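You operate a simulated robot arm through the tools that you are given. There is no shell and no other tool. Be economical: measure what you need, move in short steps, check, and stop when the job is done.

The job below is to be done with a simulated two-armed robot. You get a single attempt, and the scene is never put back.

TASK
Pick up the white box from the third shelf from the top of the grey rack with one hand, pass it to the other hand and put it on the top of the blue bench. Set down upright: white box.

The check looks at the end state, three seconds after you hand in, the way a careful person would. Anything else that was tipped, shoved, dropped, spilled or broken makes it a failure.

THE ROBOT
Two 7-joint arms with two-finger parallel grippers on one trunk, on a base that drives. Base frame: it is fixed to the floor where the robot stands at the start and does not move with it; the origin is under the middle of the robot, x ahead of it, y to its left, z up. Lengths are in cm, angles in rad, forces in N, time in s.
The left shoulder is at the start at [6.2, 19.7, 112.9], the right one opposite. With the tool pointing down near the work surface each hand reaches from about 30 to 72 cm from the robot's upright axis, wherever it stands, measured 20 degrees to its own side. Places, roughly: top of the blue bench [550, -290, 80]; white box [250, -200, 100]. Payload 1.57 kg a hand.
The tool frame of a hand sits at the grasp point between the pads (the TCP): z along the fingers, y along the line on which they close. The tips reach 3 cm beyond it. Largest opening 11 cm; finger width 2.4, thickness 1.2; the body of the gripper, 4.8 by 11.2 cm, starts 7.8 cm behind the TCP.
Orientation is told as [roll, pitch, yaw] about the base's x, y, z axes, in that order, counted from this pose: with the fingers straight down and closing along the base's y, the tool's x points along the base's -x, its y along +y and its z along -z.

THE INTERFACE
- The arms move only by the tool nudge_tool. It takes "left_commands", "right_commands" or both (then of equal length, played together; a hand with none holds still); each is a list of rows, each a list of 2 entries, a list of its own where there are three numbers: the shift along the base's x, y, z in cm, then the turn, a rotation vector about the base's x, y, z in rad. In form: [[[x, y, z], [wx, wy, wz]], ...]. A call has 1 to 10 rows; each row shifts and turns the commanded pose from where the row before left it. "left_claw" and "right_claw" are, for a hand that has rows, the gripper command, from -1 (shut) to 1 (fully open), values between in proportion, set as the call begins (left out, the last holds). Each row takes 0.2 s and may step no farther than 5 cm and 0.15 rad from the row before; otherwise, or with a gripper value out of range, the whole call is refused. A pose out of reach is approached as far as the arm can. The call stops where the force on the tool passes 40 N (or 10 N more than at its start, if that is more) or the arm is blocked; 0.2 s more then pass. The fingers move at their own pace (about 7.2 cm/s each) and stop on an object; they squeeze with about 36 N. The grip force told is the motor's: it shows also when the fingers shut on nothing. Time passes only in rows, and 0.2 s behind the last, so rows that do not move let the fingers close. It gives the time, the measured TCP pose, the force on the tool (base axes), the opening and the grip force at its end, in the units of the frame above (readings bear some noise), with the torque about the TCP (base axes, N m) and any sound that the robot's microphone picked up.
- Cameras (640 x 400 px; columns grow to the right, rows downward): "scene" is now at [12.78, -1.37, 172.49]; the picture's right is [-0.03, -1.00, 0.00], its down [-0.69, 0.02, -0.72] and it looks along [0.72, -0.02, -0.69] (base axes); focal length 287 px, centre (320, 200). "left" rides on the left gripper at [7, -1.6, -14.1] in its tool frame; the picture's right is [0.23, 0.97, 0.00], its down [-0.85, 0.20, -0.48] and it looks along [-0.47, 0.11, 0.88] (tool axes); focal length 222 px, centre (320, 200). "right" rides on the right gripper at [7, 1.6, -14.1] in its tool frame; the picture's right is [-0.23, 0.97, 0.00], its down [-0.85, -0.20, -0.48] and it looks along [-0.47, -0.11, 0.88] (tool axes); focal length 222 px, centre (320, 200). There is no depth. A picture from a camera that has moved, and an enlarged one, comes with that camera's place and axes in the base frame and with its lens. The place of the scene camera against the robot may be out by one fixed shift of up to 1.8 cm in any direction.
- camera(camera): a new picture of that camera. No time passes.
- lift_body(by): slides the trunk up (or, below 0, down) by that many cm; the arms and the scene camera ride with it, the base frame stays. It gives what a move gives, with no picture.
- base_move(legs): drives the robot by 1 to 6 legs, each [ahead, left, turn to the left] in cm, cm and rad, along the robot's own axes; the way and the turn of a leg run together, so that a leg with both is an arc; at most 150 cm and 3.142 rad a leg. The arms and the cameras ride along, it lands a little off, and it stops where it bumps. It gives what a move gives.
- pan_tilt(pan, tilt): turns the head with the scene camera to pan (to the left, within 1.501 rad either way) and tilt (down, from -0.506 to 1.204), counted from straight ahead of the robot. It gives what a move gives.
- inspect(camera, box): a new picture of the part [left, top, right, bottom] of that camera's present view, enlarged. No time passes.
- job_done(): hands the job in; it is judged then, once.

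Work in short steps. Places have to be worked out from the pictures, the camera data and where the tool is seen: move nearer, look again, correct. Check each grasp and each placing, and mend what went wrong. You have 135 turns and 102 pictures in all, those below and enlarged ones among them. Open the grippers and draw the arms clear of the work before you hand the job in, unless the task says otherwise; then end with one line.

The tools are called after ">>>" by a JSON object that holds its "name" and its "arguments". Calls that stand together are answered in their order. nudge_tool: Moves the arms, as the interface text tells. Its arguments: {"type":"object","properties":{"left_commands":{"type":"array","items":{"type":"array"}},"left_claw":{"type":"number"},"right_commands":{"type":"array","items":{"type":"array"}},"right_claw":{"type":"number"}},"required":[]} The other tools are called the same way: lift_body (by) slides the trunk up or down; base_move (legs) drives the base; pan_tilt (pan, tilt) turns the head that bears the scene camera; camera (camera) takes a picture; inspect (camera, box) takes an enlarged picture of a part of a camera's view; job_done () hands the job in.

At the start:

```text
time_s: 0.0
left_eef_pos: [51.89, 18.0, 114.3]
left_tcp_rot: [-0.001, 0.003, 0.0]
left_force: [-0.4, 0.9, 0.0]
left_moment: [0.0, 0.01, -0.01]
left_width: 11.0
left_gripper_force: 0.0
right_eef_pos: [39.8, -21.43, 123.32]
right_tcp_rot: [0.0, 0.001, 0.002]
right_force: [-0.2, -0.6, 0.0]
right_moment: [0.0, -0.01, -0.01]
right_width: 10.99
right_gripper_force: 0.1
trunk travel left (down, up): [-72.5, 26.5]
robot x, y, heading: [-0.11, 0.33, -0.002]
head pan, tilt: [-0.031, 0.757]
```

scene: 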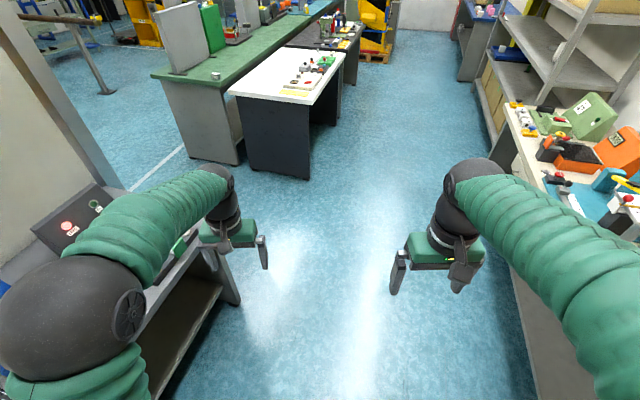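
right: 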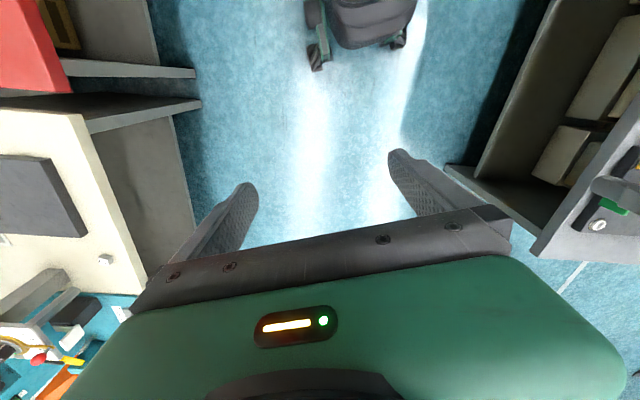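
left: 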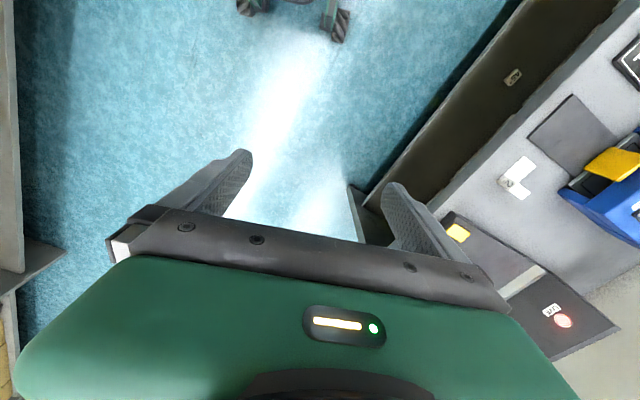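

The rack seems to be ahead to the right. I turn the head toward it to look.

>>> {"name": "pan_tilt", "arguments": {"pan": -0.5, "tilt": 0.3}}

>>> {"name": "camera", "arguments": {"camera": "scene"}}

```text
time_s: 0.9
left_eef_pos: [51.77, 17.93, 114.45]
left_tcp_rot: [-0.001, 0.002, -0.001]
left_force: [-1.0, 0.0, -0.5]
left_moment: [-0.01, -0.02, -0.02]
left_width: 10.97
left_gripper_force: 0.2
right_eef_pos: [39.6, -21.51, 123.43]
right_tcp_rot: [-0.001, -0.001, 0.0]
right_force: [0.0, 0.1, -0.2]
right_moment: [0.03, 0.04, 0.03]
right_width: 10.98
right_gripper_force: 0.0
trunk travel left (down, up): [-72.5, 26.5]
robot x, y, heading: [0.04, 0.14, 0.002]
head pan, tilt: [-0.499, 0.3]
```

```text
98 pictures are left
camera scene: at [12.71, -5.57, 176.58], right [-0.48, -0.88, 0.0], down [-0.26, 0.14, -0.95], along [0.84, -0.46, -0.3], focal length 287 px, centre (320, 200)
```

scene: 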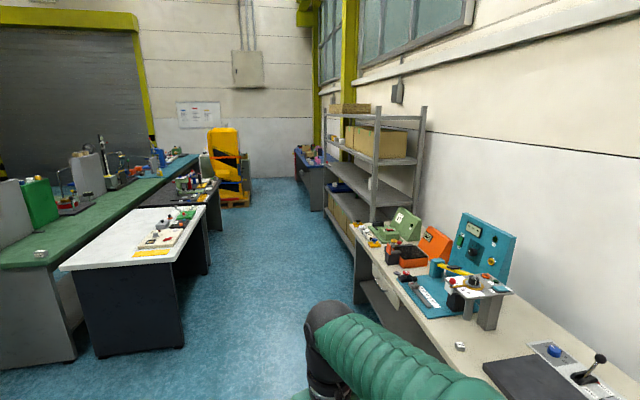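

The grey rack is at right centre; I enlarge it, along with the far blue bench.

>>> {"name": "inspect", "arguments": {"camera": "scene", "box": [290, 90, 450, 250]}}

>>> {"name": "inspect", "arguments": {"camera": "scene", "box": [260, 130, 340, 220]}}

```text
2.50 times, centred on (370, 170) of scene
camera zoom: at [12.71, -5.57, 176.58], right [-0.48, -0.88, 0.0], down [-0.26, 0.14, -0.95], along [0.84, -0.46, -0.3], focal length 717 px, centre (195, 275)
```

zoom: 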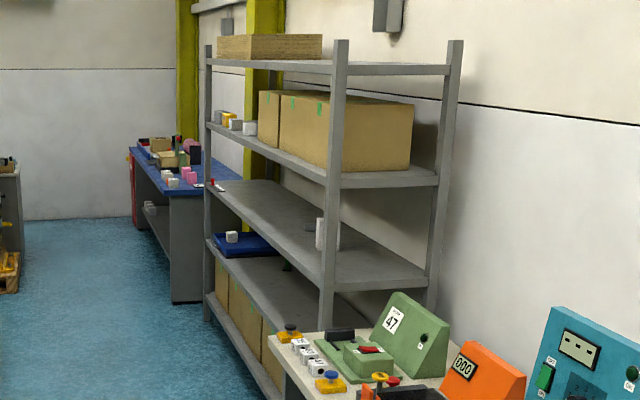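

```text
4.44 times, centred on (300, 175) of scene
camera zoom: at [12.71, -5.57, 176.58], right [-0.48, -0.88, 0.0], down [-0.26, 0.14, -0.95], along [0.84, -0.46, -0.3], focal length 1275 px, centre (409, 311)
```

zoom: 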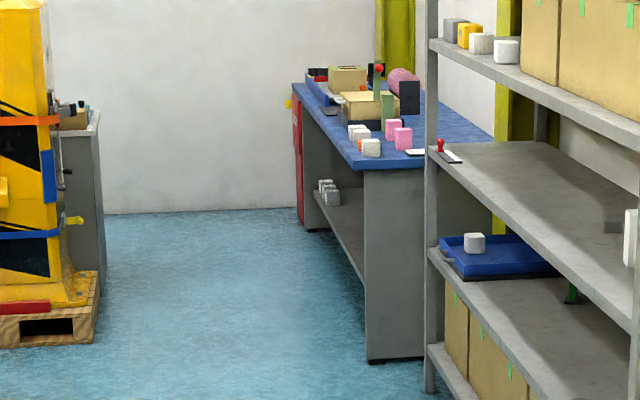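

The white box stands behind the near upright on shelf 3, near [243,-195,103]. The room is yawed about -0.3 rad. I turn and drive down the aisle in part, then check.

>>> {"name": "base_move", "arguments": {"legs": [[0, 0, -0.34], [140, 0, 0]]}}

>>> {"name": "pan_tilt", "arguments": {"pan": -0.5, "tilt": 0.4}}

>>> {"name": "camera", "arguments": {"camera": "scene"}}

```text
time_s: 9.0
left_eef_pos: [187.84, -47.16, 114.42]
left_tcp_rot: [0.001, -0.001, -0.34]
left_force: [-0.4, -0.5, 0.5]
left_moment: [-0.03, -0.01, -0.02]
left_width: 10.98
left_gripper_force: 0.0
right_eef_pos: [163.24, -80.25, 123.44]
right_tcp_rot: [-0.001, 0.001, -0.339]
right_force: [0.2, 0.8, 0.7]
right_moment: [0.01, -0.04, -0.02]
right_width: 11.02
right_gripper_force: 0.0
trunk travel left (down, up): [-72.5, 26.5]
robot x, y, heading: [133.19, -46.78, -0.337]
head pan, tilt: [-0.499, 0.3]
```

```text
time_s: 9.7
left_eef_pos: [188.0, -47.26, 114.43]
left_tcp_rot: [0.0, 0.0, -0.338]
left_force: [0.1, -0.1, 0.5]
left_moment: [-0.02, 0.01, 0.01]
left_width: 10.99
left_gripper_force: 0.0
right_eef_pos: [163.22, -80.42, 123.42]
right_tcp_rot: [0.002, 0.001, -0.339]
right_force: [-0.5, -0.1, -0.5]
right_moment: [0.0, 0.02, 0.01]
right_width: 10.97
right_gripper_force: 0.0
trunk travel left (down, up): [-72.5, 26.5]
robot x, y, heading: [133.25, -47.22, -0.337]
head pan, tilt: [-0.499, 0.4]
```

```text
95 pictures are left
camera scene: at [143.69, -56.08, 175.66], right [-0.74, -0.67, 0.0], down [-0.26, 0.29, -0.92], along [0.62, -0.68, -0.39], focal length 287 px, centre (320, 200)
```

scene: 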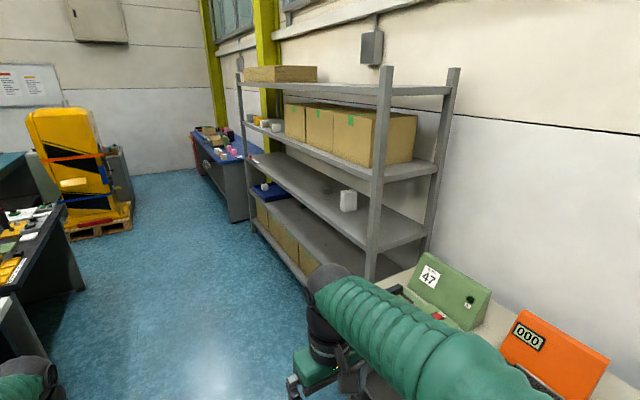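

The box comes out near [253,-204] with its shelf at z≈90. I drive on along the aisle and turn to face the rack.

>>> {"name": "base_move", "arguments": {"legs": [[88, 0, 0], [87, 0, 0], [0, 0, -1.533]]}}

>>> {"name": "pan_tilt", "arguments": {"pan": -0.15, "tilt": 0.6}}

>>> {"name": "camera", "arguments": {"camera": "scene"}}

```text
time_s: 22.3
left_eef_pos: [299.35, -160.47, 114.44]
left_tcp_rot: [0.001, 0.0, -1.885]
left_force: [0.2, 0.9, 0.3]
left_moment: [-0.03, -0.02, 0.03]
left_width: 11.02
left_gripper_force: 0.1
right_eef_pos: [265.66, -136.46, 123.42]
right_tcp_rot: [0.0, -0.001, -1.887]
right_force: [-0.2, 0.3, 0.2]
right_moment: [0.01, -0.01, 0.03]
right_width: 11.04
right_gripper_force: 0.0
trunk travel left (down, up): [-72.5, 26.5]
robot x, y, heading: [298.14, -105.78, -1.886]
head pan, tilt: [-0.499, 0.4]
```

```text
time_s: 23.1
left_eef_pos: [299.25, -160.39, 114.42]
left_tcp_rot: [0.001, -0.002, -1.886]
left_force: [-0.6, 0.3, 0.2]
left_moment: [-0.01, -0.03, 0.02]
left_width: 11.01
left_gripper_force: 0.1
right_eef_pos: [265.77, -136.39, 123.48]
right_tcp_rot: [0.0, -0.002, -1.884]
right_force: [0.1, -0.3, -0.4]
right_moment: [0.01, -0.03, 0.03]
right_width: 11.0
right_gripper_force: 0.0
trunk travel left (down, up): [-72.5, 26.5]
robot x, y, heading: [298.07, -105.48, -1.885]
head pan, tilt: [-0.15, 0.6]
```

```text
94 pictures are left
camera scene: at [294.45, -117.88, 173.84], right [-0.89, 0.45, 0.0], down [0.25, 0.51, -0.82], along [-0.37, -0.74, -0.57], focal length 287 px, centre (320, 200)
```

scene: 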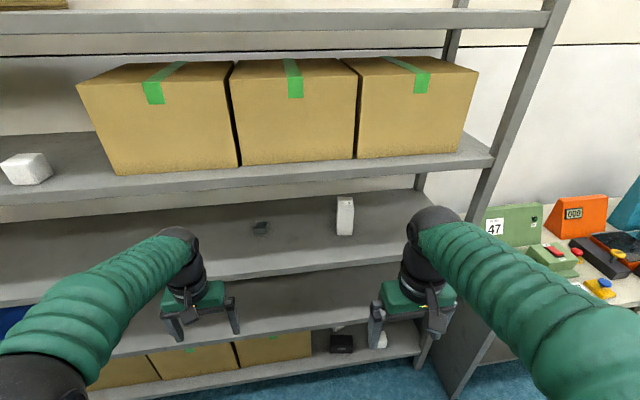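

The box is visible on shelf 3, clear of neighbours. I enlarge it.

>>> {"name": "inspect", "arguments": {"camera": "scene", "box": [280, 170, 400, 260]}}

```text
4.44 times, centred on (340, 215) of scene
camera zoom: at [294.45, -117.88, 173.84], right [-0.89, 0.45, 0.0], down [0.25, 0.51, -0.82], along [-0.37, -0.74, -0.57], focal length 1275 px, centre (231, 133)
```

zoom: 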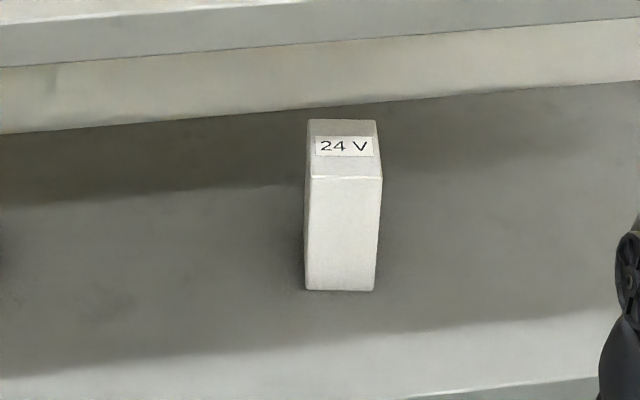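

Box measures roughly 6.7 wide × 9 deep × 13 tall, bottom z≈93, in a shelf gap of about 34 cm. I'll reach in with the right hand pitched 30° below horizontal; first I draw the left hand back and pitch the right one.

>>> {"name": "nudge_tool", "arguments": {"left_commands": [[[1.31, 4.04, 0], [0, 0, 0]], [[1.31, 4.04, 0], [0, 0, 0]], [[1.31, 4.04, 0], [0, 0, 0]], [[1.31, 4.04, 0], [0, 0, 0]], [[0, 0, 0], [0, 0, 0]], [[0, 0, 0], [0, 0, 0]], [[0, 0, 0], [0, 0, 0]], [[0, 0, 0], [0, 0, 0]]], "right_commands": [[[-0.46, -1.43, -2.5], [-0.1422, 0.0462, 0]], [[-0.46, -1.43, -2.5], [-0.1422, 0.0462, 0]], [[-0.46, -1.43, -2.5], [-0.1422, 0.0462, 0]], [[-0.46, -1.43, -2.5], [-0.1422, 0.0462, 0]], [[-0.46, -1.43, -2.5], [-0.1422, 0.0462, 0]], [[-0.46, -1.43, -2.5], [-0.1422, 0.0462, 0]], [[-0.46, -1.43, -2.5], [-0.1422, 0.0462, 0]], [[0, 0, 0], [0, 0, 0]]]}}

>>> {"name": "camera", "arguments": {"camera": "scene"}}

>>> {"name": "camera", "arguments": {"camera": "right"}}

```text
time_s: 24.9
left_eef_pos: [304.78, -144.1, 114.52]
left_tcp_rot: [0.001, -0.004, -1.884]
left_force: [1.0, -0.3, 0.4]
left_moment: [-0.02, 0.01, 0.02]
left_width: 11.02
left_gripper_force: 0.1
right_eef_pos: [260.96, -146.76, 107.04]
right_tcp_rot: [-0.045, -0.984, -1.89]
right_force: [-0.4, 1.1, -0.8]
right_moment: [0.0, 0.0, 0.0]
right_width: 11.0
right_gripper_force: 0.0
right hand out of reach, approached as far as the arm can: row 5, 6, 7
trunk travel left (down, up): [-72.5, 26.5]
robot x, y, heading: [298.3, -105.93, -1.884]
head pan, tilt: [-0.15, 0.6]
```

```text
92 pictures are left
camera scene: at [294.53, -117.65, 173.86], right [-0.89, 0.45, 0.0], down [0.25, 0.51, -0.82], along [-0.37, -0.74, -0.57], focal length 287 px, centre (320, 200)
```

scene: 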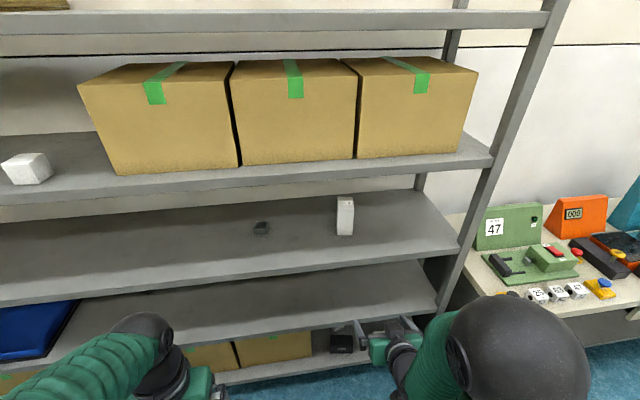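

```text
91 pictures are left
camera right: at [267.92, -132.6, 108.94], right [0.87, -0.46, 0.16], down [-0.19, -0.01, 0.98], along [-0.45, -0.89, -0.09], focal length 222 px, centre (320, 200)
```

right: 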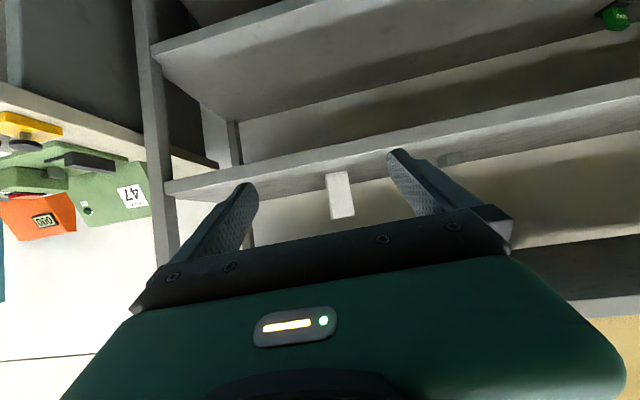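

The box lies centred between the right fingers' direction. I drive ahead so the fingers come to about the shelf's edge, then look.

>>> {"name": "base_move", "arguments": {"legs": [[34, 0, 0]]}}

>>> {"name": "camera", "arguments": {"camera": "scene"}}

>>> {"name": "camera", "arguments": {"camera": "right"}}

```text
time_s: 27.2
left_eef_pos: [294.26, -176.6, 114.7]
left_tcp_rot: [0.0, -0.004, -1.884]
left_force: [-0.4, 0.7, 0.0]
left_moment: [0.01, 0.01, 0.01]
left_width: 10.98
left_gripper_force: 0.1
right_eef_pos: [250.45, -179.36, 107.08]
right_tcp_rot: [-0.049, -0.983, -1.888]
right_force: [0.2, -0.7, 0.3]
right_moment: [0.01, -0.04, 0.02]
right_width: 11.02
right_gripper_force: 0.1
trunk travel left (down, up): [-72.5, 26.5]
robot x, y, heading: [287.72, -138.49, -1.887]
head pan, tilt: [-0.15, 0.6]
```

```text
90 pictures are left
camera scene: at [284.03, -150.06, 173.87], right [-0.89, 0.45, 0.0], down [0.25, 0.5, -0.83], along [-0.37, -0.74, -0.56], focal length 287 px, centre (320, 200)
```

scene: 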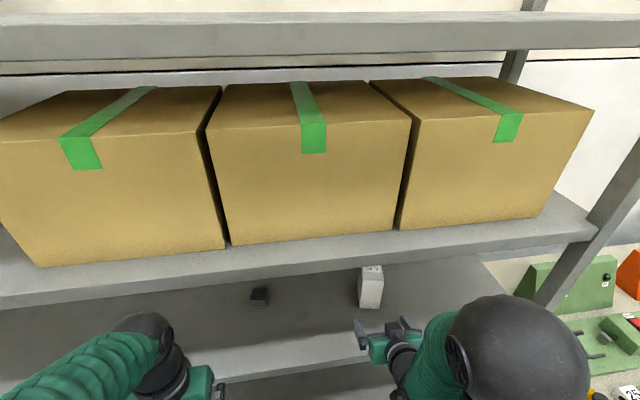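

```text
89 pictures are left
camera right: at [257.39, -165.22, 108.98], right [0.87, -0.46, 0.16], down [-0.19, -0.01, 0.98], along [-0.45, -0.89, -0.09], focal length 222 px, centre (320, 200)
```

right: 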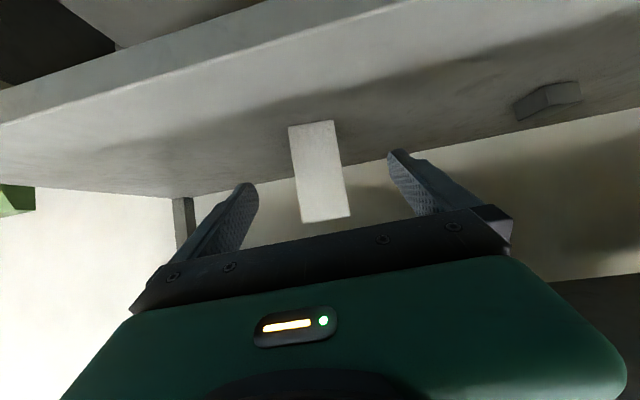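

The box front comes out at about [246,-190.5], top z≈109, bottom ≈96.5, yawed about -0.18 rad against the tool. I turn the tool to match, moving it in slightly, then read.

>>> {"name": "nudge_tool", "arguments": {"right_commands": [[[-0.5, -1, -0.5], [0, 0, -0.09]], [[-0.5, -1, -0.5], [0, 0, -0.09]], [[0, 0, 0], [0, 0, 0]]], "right_claw": 1}}

>>> {"name": "camera", "arguments": {"camera": "right"}}

```text
time_s: 28.0
left_eef_pos: [294.16, -176.73, 114.45]
left_tcp_rot: [0.0, -0.003, -1.883]
left_force: [0.8, -0.1, -0.5]
left_moment: [-0.01, 0.03, -0.02]
left_width: 10.98
left_gripper_force: 0.1
right_eef_pos: [249.35, -181.62, 106.0]
right_tcp_rot: [-0.048, -0.984, -2.068]
right_force: [0.1, -0.2, 0.4]
right_moment: [0.01, -0.03, -0.02]
right_width: 11.01
right_gripper_force: 0.1
trunk travel left (down, up): [-72.5, 26.5]
robot x, y, heading: [288.09, -138.06, -1.886]
head pan, tilt: [-0.15, 0.6]
```

```text
88 pictures are left
camera right: at [258.76, -168.95, 107.92], right [0.78, -0.61, 0.16], down [-0.19, 0.02, 0.98], along [-0.6, -0.79, -0.1], focal length 222 px, centre (320, 200)
```

right: 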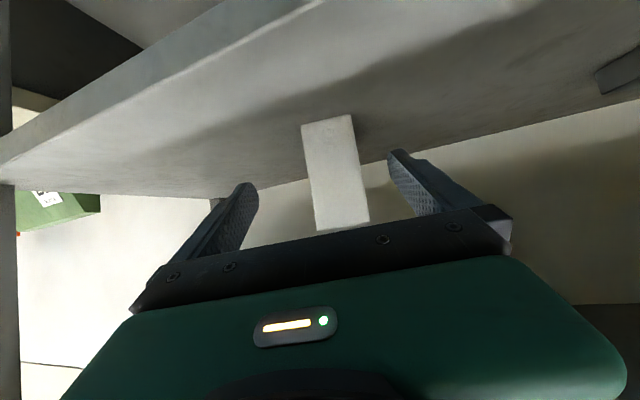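

Box yaw is confirmed (~-0.5), front at [245.7,-189.8]. I level the roll and advance the open fingers around the box.

>>> {"name": "nudge_tool", "arguments": {"right_commands": [[[-0.5, -1, -1.2], [-0.0127, -0.0234, 0.04]], [[-1, -2, -1.2], [0, 0, 0]], [[-1, -2, -1.2], [0, 0, 0]], [[-1, -2, -1.1], [0, 0, 0]], [[-0.5, -1.2, 0], [0, 0, 0]], [[0, 0, 0], [0, 0, 0]]]}}

>>> {"name": "camera", "arguments": {"camera": "right"}}

>>> {"name": "camera", "arguments": {"camera": "scene"}}

```text
time_s: 29.4
left_eef_pos: [294.21, -176.67, 114.51]
left_tcp_rot: [-0.001, -0.003, -1.882]
left_force: [-0.2, -0.3, -0.2]
left_moment: [-0.04, 0.02, 0.02]
left_width: 10.98
left_gripper_force: 0.1
right_eef_pos: [245.32, -189.65, 101.29]
right_tcp_rot: [0.0, -0.983, -2.069]
right_force: [-0.4, -0.1, 0.3]
right_moment: [0.04, -0.01, 0.04]
right_width: 10.99
right_gripper_force: 0.0
trunk travel left (down, up): [-72.5, 26.5]
robot x, y, heading: [287.99, -138.26, -1.885]
head pan, tilt: [-0.15, 0.6]
```

```text
87 pictures are left
camera right: at [254.18, -176.68, 103.32], right [0.8, -0.57, 0.19], down [-0.21, 0.03, 0.98], along [-0.57, -0.82, -0.1], focal length 222 px, centre (320, 200)
```

right: 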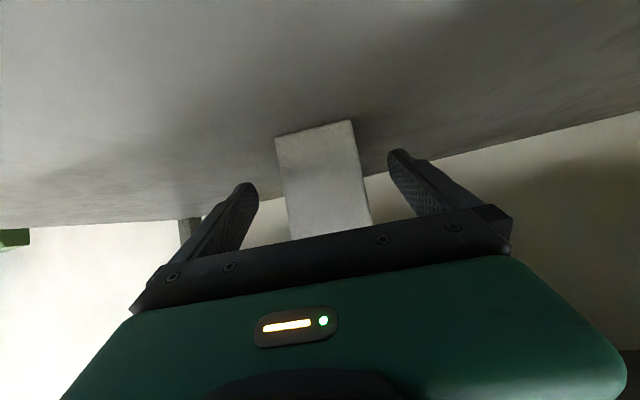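

```text
86 pictures are left
camera scene: at [283.93, -150.39, 173.84], right [-0.89, 0.45, 0.0], down [0.25, 0.51, -0.82], along [-0.37, -0.74, -0.57], focal length 287 px, centre (320, 200)
```

scene: 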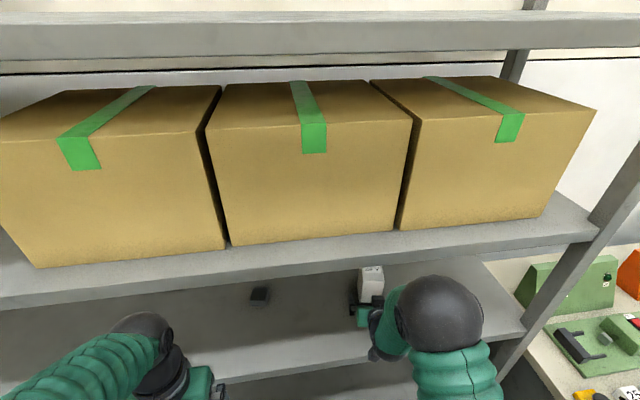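

TCP is now at the box's front face and well centred. I go 3.8 cm deeper, then close.

>>> {"name": "nudge_tool", "arguments": {"right_commands": [[[-0.9, -1.65, 0], [0, 0, 0]], [[-0.9, -1.65, 0], [0, 0, 0]], [[0, 0, 0], [0, 0, 0]]]}}

>>> {"name": "nudge_tool", "arguments": {"right_commands": [[[0, 0, 0], [0, 0, 0]], [[0, 0, 0], [0, 0, 0]], [[0, 0, 0], [0, 0, 0]], [[0, 0, 0], [0, 0, 0]], [[0, 0, 0], [0, 0, 0]]], "right_claw": -1}}

>>> {"name": "camera", "arguments": {"camera": "right"}}

```text
time_s: 30.2
left_eef_pos: [294.19, -176.64, 114.49]
left_tcp_rot: [0.0, -0.003, -1.883]
left_force: [-0.5, 0.5, -0.2]
left_moment: [0.0, -0.01, 0.0]
left_width: 10.98
left_gripper_force: 0.0
right_eef_pos: [243.5, -193.0, 101.26]
right_tcp_rot: [0.002, -0.983, -2.068]
right_force: [0.5, -0.5, -0.5]
right_moment: [0.01, 0.0, 0.01]
right_width: 11.0
right_gripper_force: 0.0
trunk travel left (down, up): [-72.5, 26.5]
robot x, y, heading: [287.68, -138.24, -1.878]
head pan, tilt: [-0.15, 0.6]
```

```text
time_s: 31.4
left_eef_pos: [294.02, -176.71, 114.55]
left_tcp_rot: [-0.001, -0.002, -1.882]
left_force: [0.1, -0.3, -0.2]
left_moment: [0.03, -0.03, -0.01]
left_width: 10.97
left_gripper_force: 0.1
right_eef_pos: [243.61, -192.93, 101.24]
right_tcp_rot: [0.0, -0.984, -2.068]
right_force: [0.3, -0.3, 0.2]
right_moment: [-0.13, 0.01, 0.02]
right_width: 6.16
right_gripper_force: 35.6
trunk travel left (down, up): [-72.5, 26.5]
robot x, y, heading: [287.81, -138.22, -1.883]
head pan, tilt: [-0.15, 0.6]
```

```text
85 pictures are left
camera right: at [252.42, -179.99, 103.3], right [0.8, -0.57, 0.19], down [-0.21, 0.03, 0.98], along [-0.57, -0.82, -0.1], focal length 222 px, centre (320, 200)
```

right: 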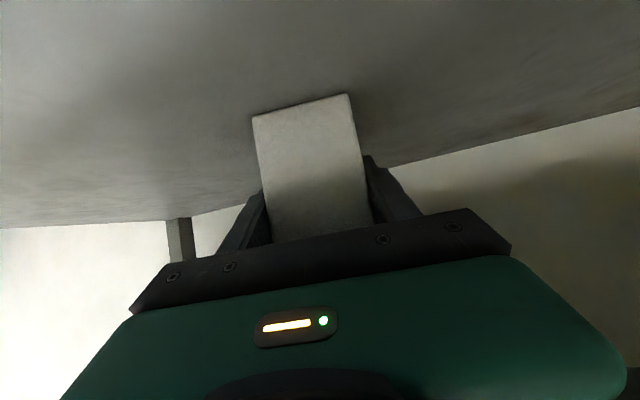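

Gripped at 6.2 cm with 36 N. I lift 3 cm and check.

>>> {"name": "nudge_tool", "arguments": {"right_commands": [[[0, 0, 1], [0, 0, 0]], [[0, 0, 1], [0, 0, 0]], [[0, 0, 1], [0, 0, 0]], [[0, 0, 0], [0, 0, 0]]]}}

>>> {"name": "camera", "arguments": {"camera": "right"}}

```text
time_s: 32.4
left_eef_pos: [294.07, -176.77, 114.43]
left_tcp_rot: [0.0, -0.001, -1.882]
left_force: [-0.8, 0.1, 0.6]
left_moment: [-0.01, -0.01, -0.01]
left_width: 11.0
left_gripper_force: 0.0
right_eef_pos: [243.64, -192.94, 104.18]
right_tcp_rot: [0.0, -0.982, -2.068]
right_force: [0.3, 0.3, -1.2]
right_moment: [0.03, -0.02, 0.03]
right_width: 6.17
right_gripper_force: 36.4
trunk travel left (down, up): [-72.5, 26.5]
robot x, y, heading: [287.78, -138.4, -1.887]
head pan, tilt: [-0.15, 0.6]
```

```text
84 pictures are left
camera right: at [252.37, -179.95, 106.28], right [0.8, -0.57, 0.19], down [-0.21, 0.03, 0.98], along [-0.57, -0.82, -0.1], focal length 222 px, centre (320, 200)
```

right: 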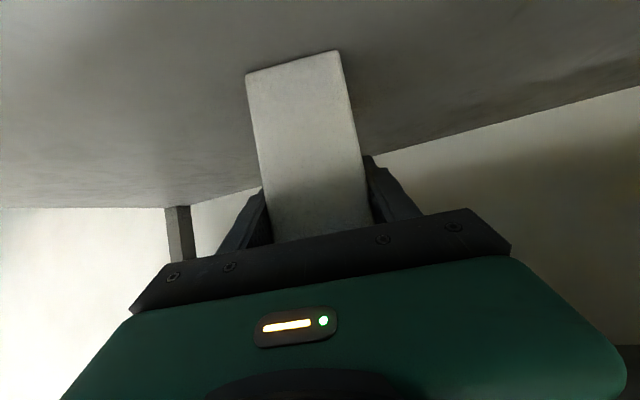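

The box's bottom edge has shifted in the hand view, so it may not have risen with the hand. I check in the scene view.

>>> {"name": "inspect", "arguments": {"camera": "scene", "box": [310, 230, 430, 330]}}

```text
4.00 times, centred on (370, 280) of scene
camera zoom: at [283.8, -150.59, 173.82], right [-0.89, 0.45, 0.0], down [0.25, 0.51, -0.82], along [-0.37, -0.74, -0.57], focal length 1148 px, centre (120, -120)
```

zoom: 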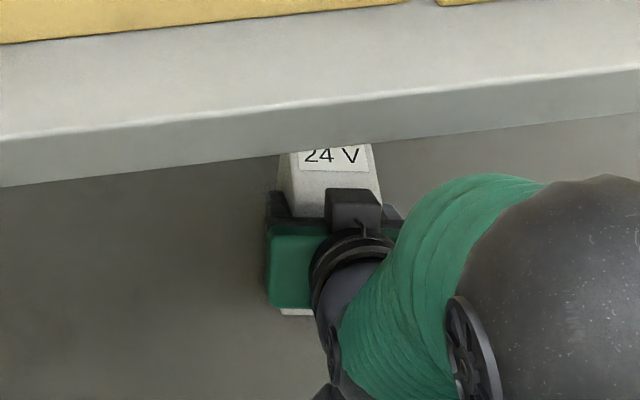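

I lift 2 cm more to tell slip from true lifting.

>>> {"name": "nudge_tool", "arguments": {"right_commands": [[[0, 0, 1], [0, 0, 0]], [[0, 0, 1], [0, 0, 0]], [[0, 0, 0], [0, 0, 0]]]}}

>>> {"name": "camera", "arguments": {"camera": "right"}}

>>> {"name": "inspect", "arguments": {"camera": "scene", "box": [310, 230, 430, 330]}}

```text
time_s: 33.2
left_eef_pos: [294.13, -176.73, 114.4]
left_tcp_rot: [0.0, -0.003, -1.884]
left_force: [-0.5, 0.5, -0.2]
left_moment: [0.02, 0.01, -0.03]
left_width: 10.98
left_gripper_force: 0.1
right_eef_pos: [243.61, -193.03, 106.34]
right_tcp_rot: [0.001, -0.983, -2.067]
right_force: [0.0, -0.8, -3.4]
right_moment: [0.02, -0.01, 0.02]
right_width: 6.14
right_gripper_force: 35.9
trunk travel left (down, up): [-72.5, 26.5]
robot x, y, heading: [287.53, -138.23, -1.884]
head pan, tilt: [-0.15, 0.6]
```

```text
82 pictures are left
camera right: at [252.41, -179.95, 108.27], right [0.8, -0.57, 0.19], down [-0.21, 0.03, 0.98], along [-0.57, -0.82, -0.1], focal length 222 px, centre (320, 200)
```

right: 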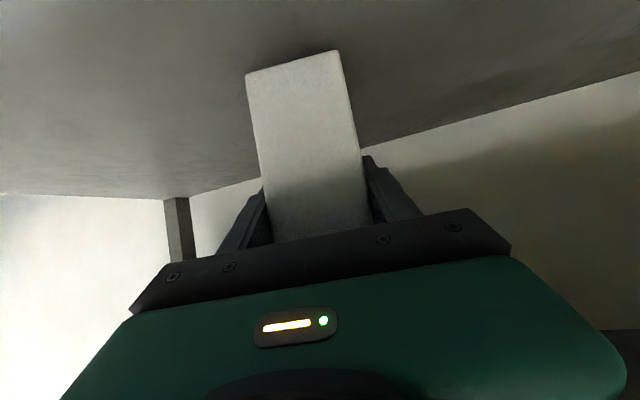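

```text
4.00 times, centred on (370, 280) of scene
camera zoom: at [283.82, -150.55, 173.83], right [-0.89, 0.45, 0.0], down [0.25, 0.51, -0.82], along [-0.37, -0.74, -0.57], focal length 1148 px, centre (120, -120)
```

zoom: 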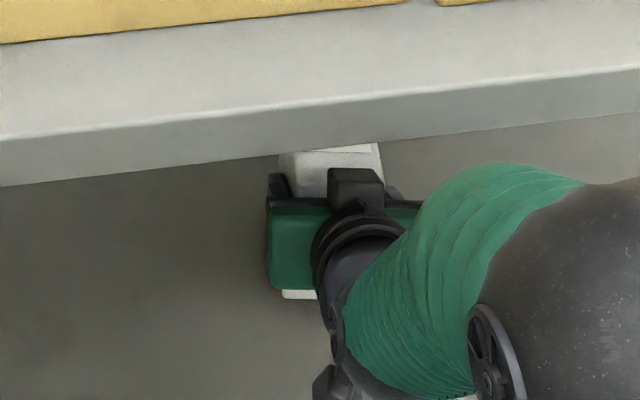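

It now moves with the hand, but it slipped 2.7 cm down first; that leaves too little room at the top for the left hand. I set it back on the shelf, slowly, to regrip lower.

>>> {"name": "nudge_tool", "arguments": {"right_commands": [[[0, 0, -0.8], [0, 0, 0]], [[0, 0, -0.6], [0, 0, 0]], [[0, 0, -0.4], [0, 0, 0]], [[0, 0, -0.2], [0, 0, 0]], [[0, 0, 0], [0, 0, 0]]]}}

>>> {"name": "camera", "arguments": {"camera": "right"}}

```text
time_s: 34.4
left_eef_pos: [294.15, -176.77, 114.61]
left_tcp_rot: [0.001, -0.002, -1.883]
left_force: [0.4, -0.2, -0.1]
left_moment: [0.04, 0.02, 0.0]
left_width: 11.01
left_gripper_force: 0.1
right_eef_pos: [243.59, -192.99, 104.25]
right_tcp_rot: [0.003, -0.98, -2.069]
right_force: [-0.7, 0.1, -1.6]
right_moment: [0.02, 0.01, 0.01]
right_width: 6.18
right_gripper_force: 35.6
trunk travel left (down, up): [-72.5, 26.5]
robot x, y, heading: [287.84, -138.25, -1.884]
head pan, tilt: [-0.15, 0.6]
```

```text
80 pictures are left
camera right: at [252.38, -180.02, 106.23], right [0.8, -0.57, 0.19], down [-0.21, 0.03, 0.98], along [-0.57, -0.82, -0.1], focal length 222 px, centre (320, 200)
```

right: 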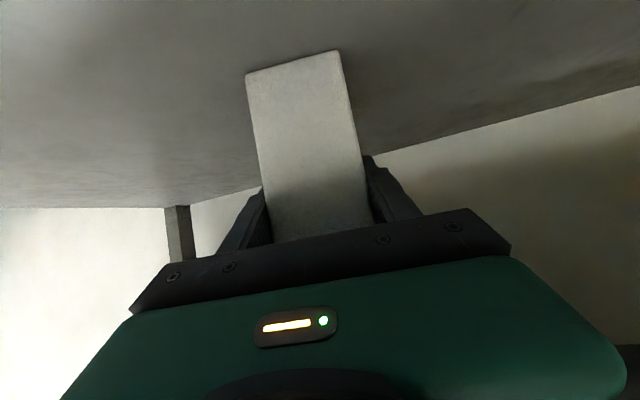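

Nearly down (partial load). I lower 0.3 cm more and read the force.

>>> {"name": "nudge_tool", "arguments": {"right_commands": [[[0, 0, -0.15], [0, 0, 0]], [[0, 0, -0.15], [0, 0, 0]], [[0, 0, 0], [0, 0, 0]]]}}

```text
time_s: 35.2
left_eef_pos: [294.21, -176.62, 114.6]
left_tcp_rot: [0.0, -0.001, -1.885]
left_force: [-0.6, 0.1, 0.3]
left_moment: [-0.02, -0.01, 0.03]
left_width: 11.0
left_gripper_force: 0.1
right_eef_pos: [243.67, -192.99, 104.22]
right_tcp_rot: [0.002, -0.99, -2.068]
right_force: [-1.9, -1.4, 13.0]
right_moment: [0.43, 0.07, 0.04]
right_width: 6.17
right_gripper_force: 36.2
trunk travel left (down, up): [-72.5, 26.5]
robot x, y, heading: [287.85, -138.0, -1.887]
head pan, tilt: [-0.15, 0.6]
```

It stands on the shelf. I open, lower the hand 2.8 cm and slightly deeper, and close again.

>>> {"name": "nudge_tool", "arguments": {"right_commands": [[[0, 0, 0.2], [0, 0, 0]], [[0, 0, 0], [0, 0, 0]], [[0, 0, 0], [0, 0, 0]]], "right_claw": 1}}

>>> {"name": "camera", "arguments": {"camera": "right"}}

```text
time_s: 36.0
left_eef_pos: [294.17, -176.75, 114.5]
left_tcp_rot: [0.002, -0.002, -1.883]
left_force: [0.0, 0.0, 0.4]
left_moment: [-0.02, -0.01, -0.03]
left_width: 11.01
left_gripper_force: 0.1
right_eef_pos: [243.61, -193.01, 104.14]
right_tcp_rot: [-0.002, -0.982, -2.067]
right_force: [-0.1, 0.0, 0.8]
right_moment: [-0.01, 0.01, -0.01]
right_width: 10.98
right_gripper_force: 0.1
trunk travel left (down, up): [-72.5, 26.5]
robot x, y, heading: [287.79, -138.73, -1.882]
head pan, tilt: [-0.15, 0.6]
```

```text
79 pictures are left
camera right: at [252.41, -179.96, 106.14], right [0.8, -0.57, 0.19], down [-0.21, 0.03, 0.98], along [-0.57, -0.82, -0.1], focal length 222 px, centre (320, 200)
```

right: 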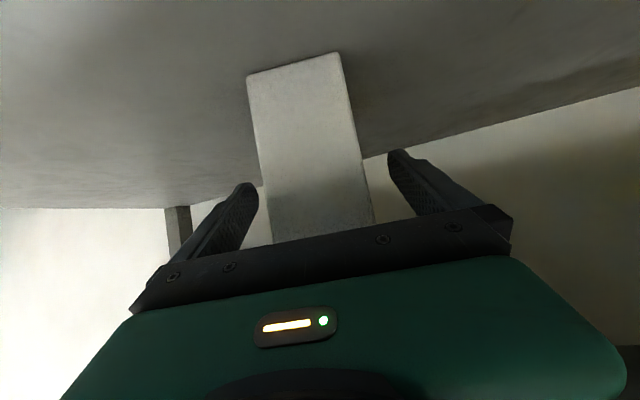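

Box stands upright. I lower to z≈101 and a little deeper, then close and hold.

>>> {"name": "nudge_tool", "arguments": {"right_commands": [[[0, 0, -1], [0, 0, 0]], [[-0.1, -0.2, -1], [0, 0, 0]], [[-0.1, -0.2, -1.1], [0, 0, 0]], [[0, 0, 0], [0, 0, 0]]]}}

>>> {"name": "nudge_tool", "arguments": {"right_commands": [[[0, 0, 0], [0, 0, 0]], [[0, 0, 0], [0, 0, 0]], [[0, 0, 0], [0, 0, 0]], [[0, 0, 0], [0, 0, 0]], [[0, 0, 0], [0, 0, 0]], [[0, 0, 0], [0, 0, 0]], [[0, 0, 0], [0, 0, 0]], [[0, 0, 0], [0, 0, 0]]], "right_claw": -1}}

>>> {"name": "nudge_tool", "arguments": {"right_commands": [[[0, 0, 0.3], [0, 0, 0]], [[0, 0, 0.3], [0, 0, 0]], [[0, 0, 0.3], [0, 0, 0]], [[0, 0, 0.3], [0, 0, 0]], [[0, 0, 0], [0, 0, 0]]]}}

>>> {"name": "camera", "arguments": {"camera": "right"}}

```text
time_s: 37.0
left_eef_pos: [294.15, -176.67, 114.57]
left_tcp_rot: [-0.001, -0.001, -1.882]
left_force: [-0.3, -0.4, 0.4]
left_moment: [-0.02, 0.01, -0.03]
left_width: 11.0
left_gripper_force: 0.0
right_eef_pos: [243.46, -193.34, 101.04]
right_tcp_rot: [0.0, -0.984, -2.069]
right_force: [0.0, -0.1, 0.3]
right_moment: [0.02, -0.02, 0.03]
right_width: 11.03
right_gripper_force: 0.0
trunk travel left (down, up): [-72.5, 26.5]
robot x, y, heading: [287.25, -138.14, -1.883]
head pan, tilt: [-0.15, 0.6]
```

```text
time_s: 38.8
left_eef_pos: [294.07, -176.69, 114.48]
left_tcp_rot: [-0.001, -0.002, -1.884]
left_force: [0.0, 0.2, 0.6]
left_moment: [-0.03, 0.0, 0.02]
left_width: 11.02
left_gripper_force: 0.0
right_eef_pos: [243.35, -193.43, 100.95]
right_tcp_rot: [0.0, -0.983, -2.068]
right_force: [0.4, -1.3, -1.0]
right_moment: [-0.05, 0.06, 0.02]
right_width: 6.18
right_gripper_force: 36.0
trunk travel left (down, up): [-72.5, 26.5]
robot x, y, heading: [287.59, -138.02, -1.883]
head pan, tilt: [-0.15, 0.6]
```

```text
time_s: 40.0
left_eef_pos: [294.05, -176.74, 114.55]
left_tcp_rot: [0.001, -0.001, -1.884]
left_force: [0.2, 0.3, -0.5]
left_moment: [-0.03, 0.0, 0.0]
left_width: 10.99
left_gripper_force: 0.0
right_eef_pos: [243.35, -193.38, 102.21]
right_tcp_rot: [-0.001, -0.983, -2.07]
right_force: [-0.3, 0.0, -3.9]
right_moment: [0.03, -0.05, 0.02]
right_width: 6.17
right_gripper_force: 35.9
trunk travel left (down, up): [-72.5, 26.5]
robot x, y, heading: [287.8, -138.29, -1.885]
head pan, tilt: [-0.15, 0.6]
```

```text
78 pictures are left
camera right: at [252.15, -180.35, 104.24], right [0.8, -0.57, 0.19], down [-0.21, 0.03, 0.98], along [-0.57, -0.82, -0.1], focal length 222 px, centre (320, 200)
```

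right: 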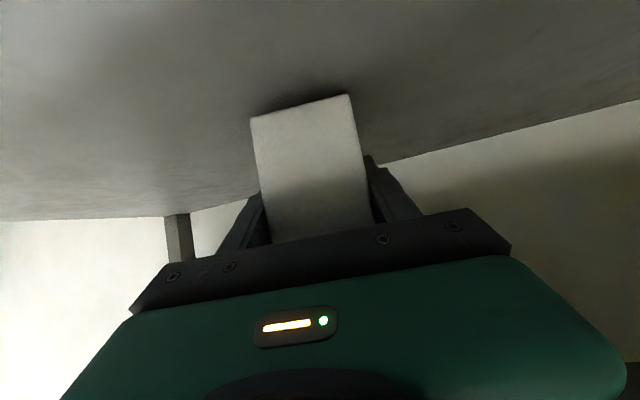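

Now it lifts with the full weight (≈3.9 N) and no slip. I raise slowly 2 cm more and then back the base out.

>>> {"name": "nudge_tool", "arguments": {"right_commands": [[[0, 0, 0.4], [0, 0, 0]], [[0, 0, 0.4], [0, 0, 0]], [[0, 0, 0.4], [0, 0, 0]], [[0, 0, 0.4], [0, 0, 0]], [[0, 0, 0.4], [0, 0, 0]], [[0, 0, 0], [0, 0, 0]]]}}

>>> {"name": "base_move", "arguments": {"legs": [[-20, 0, 0], [-25, 0, 0]]}}

>>> {"name": "camera", "arguments": {"camera": "right"}}

>>> {"name": "camera", "arguments": {"camera": "scene"}}

```text
time_s: 41.4
left_eef_pos: [294.11, -176.79, 114.58]
left_tcp_rot: [0.001, -0.002, -1.882]
left_force: [0.1, 0.0, 0.2]
left_moment: [-0.02, -0.01, -0.01]
left_width: 11.01
left_gripper_force: 0.0
right_eef_pos: [243.34, -193.4, 104.21]
right_tcp_rot: [-0.001, -0.984, -2.068]
right_force: [0.2, 0.3, -3.4]
right_moment: [0.03, -0.04, 0.0]
right_width: 6.18
right_gripper_force: 35.8
trunk travel left (down, up): [-72.5, 26.5]
robot x, y, heading: [287.77, -138.48, -1.88]
head pan, tilt: [-0.15, 0.6]
```

```text
time_s: 44.4
left_eef_pos: [307.93, -134.14, 114.42]
left_tcp_rot: [0.0, -0.001, -1.883]
left_force: [-0.2, -1.0, 0.0]
left_moment: [0.01, 0.01, -0.03]
left_width: 11.01
left_gripper_force: 0.0
right_eef_pos: [257.24, -150.84, 104.02]
right_tcp_rot: [0.0, -0.981, -2.066]
right_force: [0.4, 0.3, -3.3]
right_moment: [0.02, -0.03, -0.03]
right_width: 6.16
right_gripper_force: 35.7
trunk travel left (down, up): [-72.5, 26.5]
robot x, y, heading: [301.57, -95.2, -1.88]
head pan, tilt: [-0.15, 0.6]
```

```text
77 pictures are left
camera right: at [265.98, -137.63, 106.1], right [0.8, -0.57, 0.19], down [-0.21, 0.03, 0.98], along [-0.57, -0.82, -0.1], focal length 222 px, centre (320, 200)
```

right: 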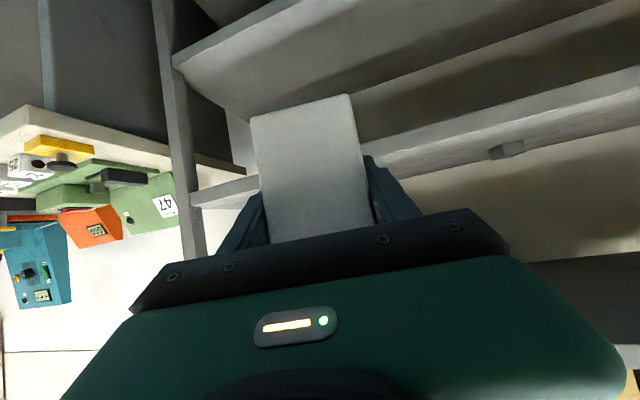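

```text
76 pictures are left
camera scene: at [297.59, -108.01, 173.79], right [-0.89, 0.45, 0.0], down [0.25, 0.51, -0.82], along [-0.37, -0.74, -0.57], focal length 287 px, centre (320, 200)
```

scene: 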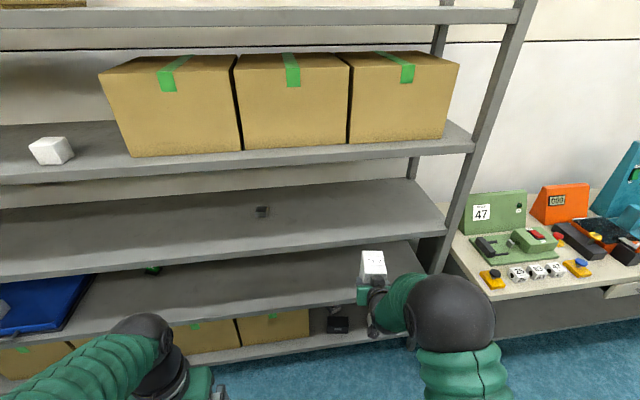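

Box is out, held upright. I bring it toward the middle, square it to the robot, and raise the left hand.

>>> {"name": "nudge_tool", "arguments": {"right_commands": [[[2.7, 0.25, 0], [0, 0, 0.094]], [[2.7, 0.25, 0], [0, 0, 0.094]], [[2.7, 0.25, 0], [0, 0, 0]], [[2.7, 0.25, 0], [0, 0, 0]], [[2.7, 0.25, 0], [0, 0, 0]], [[2.7, 0.25, 0], [0, 0, 0]], [[2.7, 0.25, 0], [0, 0, 0]], [[2.7, 0.25, 0], [0, 0, 0]], [[0, 0, 0], [0, 0, 0]]], "left_commands": [[[0, 0, 1.5], [0, 0, 0]], [[0, 0, 1.5], [0, 0, 0]], [[0, 0, 1.5], [0, 0, 0]], [[0, 0, 1.5], [0, 0, 0]], [[0, 0, 1.5], [0, 0, 0]], [[0, 0, 1.5], [0, 0, 0]], [[0, 0, 0], [0, 0, 0]], [[0, 0, 0], [0, 0, 0]], [[0, 0, 0], [0, 0, 0]]]}}

>>> {"name": "pan_tilt", "arguments": {"pan": 0, "tilt": 0.8}}

>>> {"name": "camera", "arguments": {"camera": "scene"}}

>>> {"name": "camera", "arguments": {"camera": "left"}}

```text
time_s: 46.4
left_eef_pos: [308.18, -133.68, 123.63]
left_tcp_rot: [0.001, -0.003, -1.883]
left_force: [-1.1, -0.1, 0.3]
left_moment: [0.01, -0.02, 0.0]
left_width: 11.0
left_gripper_force: 0.0
right_eef_pos: [279.07, -148.2, 104.39]
right_tcp_rot: [0.0, -0.985, -1.878]
right_force: [-0.4, 0.1, -3.4]
right_moment: [0.05, -0.01, -0.01]
right_width: 6.17
right_gripper_force: 35.9
trunk travel left (down, up): [-72.5, 26.5]
robot x, y, heading: [301.83, -95.35, -1.885]
head pan, tilt: [-0.15, 0.6]
```

```text
time_s: 47.1
left_eef_pos: [308.02, -133.63, 123.43]
left_tcp_rot: [0.001, -0.005, -1.884]
left_force: [0.5, -0.1, -1.0]
left_moment: [-0.05, 0.0, 0.03]
left_width: 10.99
left_gripper_force: 0.0
right_eef_pos: [278.98, -148.23, 104.25]
right_tcp_rot: [-0.001, -0.985, -1.879]
right_force: [-0.5, -0.1, -2.9]
right_moment: [0.05, -0.02, 0.03]
right_width: 6.16
right_gripper_force: 35.8
trunk travel left (down, up): [-72.5, 26.5]
robot x, y, heading: [301.52, -95.7, -1.886]
head pan, tilt: [0.0, 0.799]
```

```text
75 pictures are left
camera scene: at [299.33, -107.37, 172.15], right [-0.95, 0.31, 0.0], down [0.22, 0.68, -0.7], along [-0.21, -0.66, -0.72], focal length 287 px, centre (320, 200)
```

scene: 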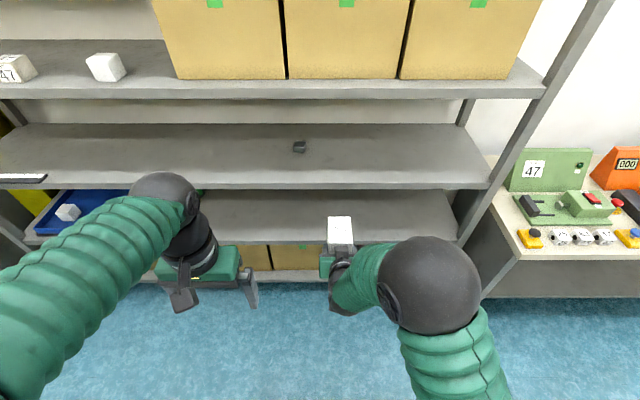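

```text
74 pictures are left
camera left: at [308.83, -126.48, 137.76], right [1.0, -0.08, 0.0], down [-0.07, -0.87, 0.48], along [-0.04, -0.48, -0.88], focal length 222 px, centre (320, 200)
```

left: 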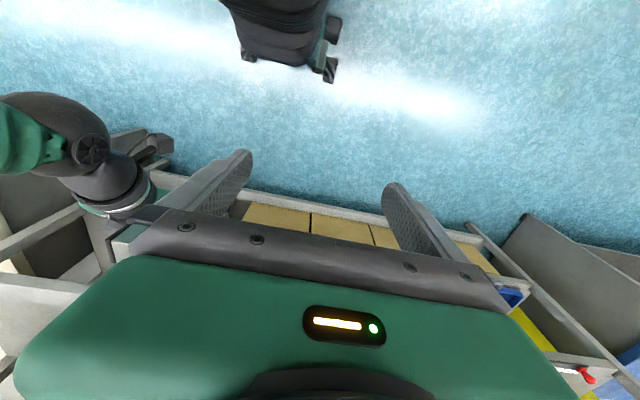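

Box top is at z≈112.3, centre near [278.9,-148.5]. I bring the left hand above it and look before lowering.

>>> {"name": "nudge_tool", "arguments": {"left_commands": [[[-4.15, -2.13, 0], [0, 0, 0]], [[-4.15, -2.13, 0], [0, 0, 0]], [[-4.15, -2.13, 0], [0, 0, 0]], [[-4.15, -2.13, 0], [0, 0, 0]], [[-4.15, -2.13, 0], [0, 0, 0]], [[-4.15, -2.13, 0], [0, 0, 0]], [[-4.15, -2.13, 0], [0, 0, 0]], [[0, 0, 0], [0, 0, 0]]], "left_claw": 1}}

>>> {"name": "camera", "arguments": {"camera": "scene"}}

>>> {"name": "camera", "arguments": {"camera": "left"}}

```text
time_s: 48.9
left_eef_pos: [278.75, -148.64, 123.53]
left_tcp_rot: [0.004, 0.0, -1.882]
left_force: [0.1, 0.3, -0.1]
left_moment: [0.01, -0.03, -0.01]
left_width: 11.02
left_gripper_force: 0.0
right_eef_pos: [278.71, -148.22, 104.31]
right_tcp_rot: [0.004, -0.984, -1.881]
right_force: [0.6, 0.2, -3.0]
right_moment: [0.03, 0.0, 0.0]
right_width: 6.17
right_gripper_force: 35.8
trunk travel left (down, up): [-72.5, 26.5]
robot x, y, heading: [301.33, -95.62, -1.881]
head pan, tilt: [0.0, 0.799]
```

```text
73 pictures are left
camera scene: at [298.98, -107.42, 172.14], right [-0.95, 0.31, 0.0], down [0.22, 0.68, -0.7], along [-0.21, -0.66, -0.72], focal length 287 px, centre (320, 200)
```

scene: 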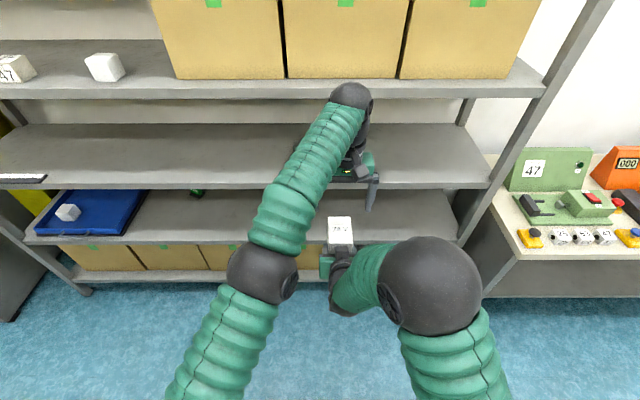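

```text
72 pictures are left
camera left: at [279.31, -141.38, 137.9], right [1.0, -0.08, 0.0], down [-0.07, -0.87, 0.48], along [-0.04, -0.48, -0.88], focal length 222 px, centre (320, 200)
```

left: 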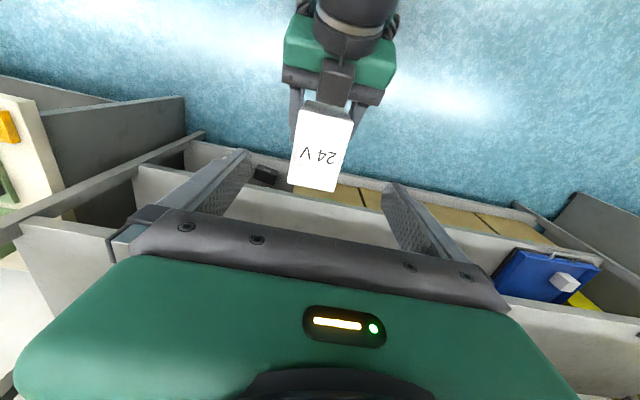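

Left hand is centred over the box. I lower 13.5 cm around its top.

>>> {"name": "nudge_tool", "arguments": {"left_commands": [[[0, 0, -1.5], [0, 0, 0]], [[0, 0, -1.5], [0, 0, 0]], [[0, 0, -1.5], [0, 0, 0]], [[0, 0, -1.5], [0, 0, 0]], [[0, 0, -1.5], [0, 0, 0]], [[0, 0, -1.5], [0, 0, 0]], [[0, 0, 0], [0, 0, 0]]]}}

>>> {"name": "camera", "arguments": {"camera": "left"}}

```text
time_s: 50.5
left_eef_pos: [279.01, -148.5, 114.46]
left_tcp_rot: [0.0, -0.004, -1.883]
left_force: [-0.2, 0.1, -0.2]
left_moment: [-0.04, -0.01, 0.0]
left_width: 11.01
left_gripper_force: 0.1
right_eef_pos: [278.85, -148.29, 104.25]
right_tcp_rot: [0.002, -0.984, -1.878]
right_force: [0.4, -0.1, -3.3]
right_moment: [0.05, -0.01, -0.01]
right_width: 6.19
right_gripper_force: 35.4
trunk travel left (down, up): [-72.5, 26.5]
robot x, y, heading: [301.58, -95.59, -1.882]
head pan, tilt: [0.0, 0.799]
```

```text
71 pictures are left
camera left: at [279.61, -141.35, 128.67], right [1.0, -0.08, 0.0], down [-0.07, -0.87, 0.48], along [-0.04, -0.48, -0.88], focal length 222 px, centre (320, 200)
```

left: 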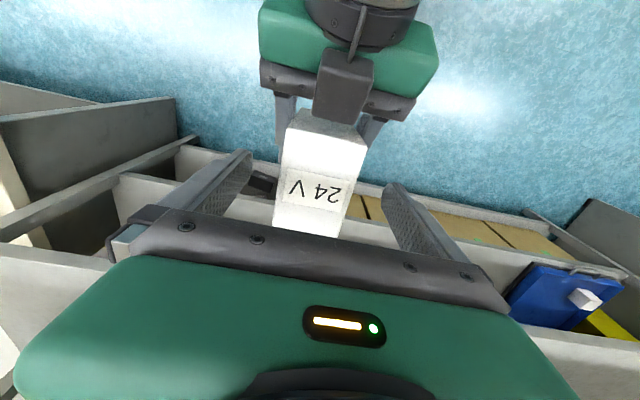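

Still centred and clear. I lower the last 4.4 cm.

>>> {"name": "nudge_tool", "arguments": {"left_commands": [[[0, 0, -1.1], [0, 0, 0]], [[0, 0, -1.1], [0, 0, 0]], [[0, 0, -1.1], [0, 0, 0]], [[0, 0, -1.1], [0, 0, 0]], [[0, 0, 0], [0, 0, 0]]]}}

>>> {"name": "camera", "arguments": {"camera": "left"}}

>>> {"name": "camera", "arguments": {"camera": "right"}}

```text
time_s: 51.7
left_eef_pos: [278.96, -148.48, 110.05]
left_tcp_rot: [-0.001, -0.002, -1.882]
left_force: [-0.7, 0.4, 0.7]
left_moment: [0.0, -0.04, 0.01]
left_width: 10.98
left_gripper_force: 0.1
right_eef_pos: [278.9, -148.36, 104.35]
right_tcp_rot: [0.002, -0.983, -1.879]
right_force: [-0.2, 0.6, -4.1]
right_moment: [0.06, -0.01, 0.01]
right_width: 6.18
right_gripper_force: 36.0
trunk travel left (down, up): [-72.5, 26.5]
robot x, y, heading: [302.17, -95.52, -1.885]
head pan, tilt: [0.0, 0.799]
```

```text
70 pictures are left
camera left: at [279.63, -141.36, 124.33], right [1.0, -0.08, 0.0], down [-0.07, -0.87, 0.48], along [-0.04, -0.48, -0.88], focal length 222 px, centre (320, 200)
```

left: 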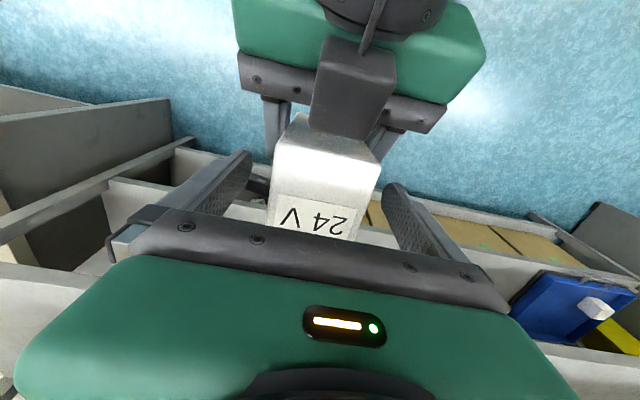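

```text
69 pictures are left
camera right: at [285.08, -133.83, 106.35], right [0.89, -0.42, 0.19], down [-0.21, -0.01, 0.98], along [-0.4, -0.91, -0.1], focal length 222 px, centre (320, 200)
```

right: 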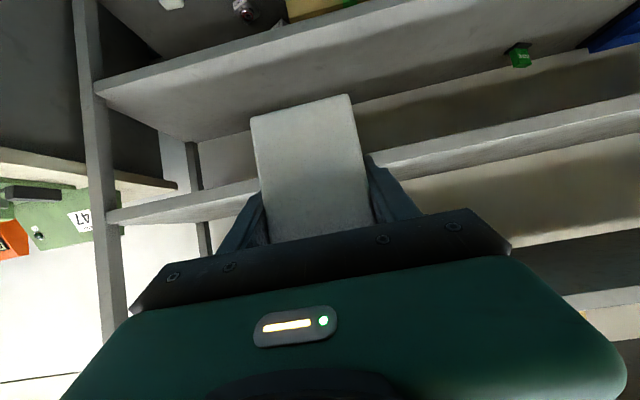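

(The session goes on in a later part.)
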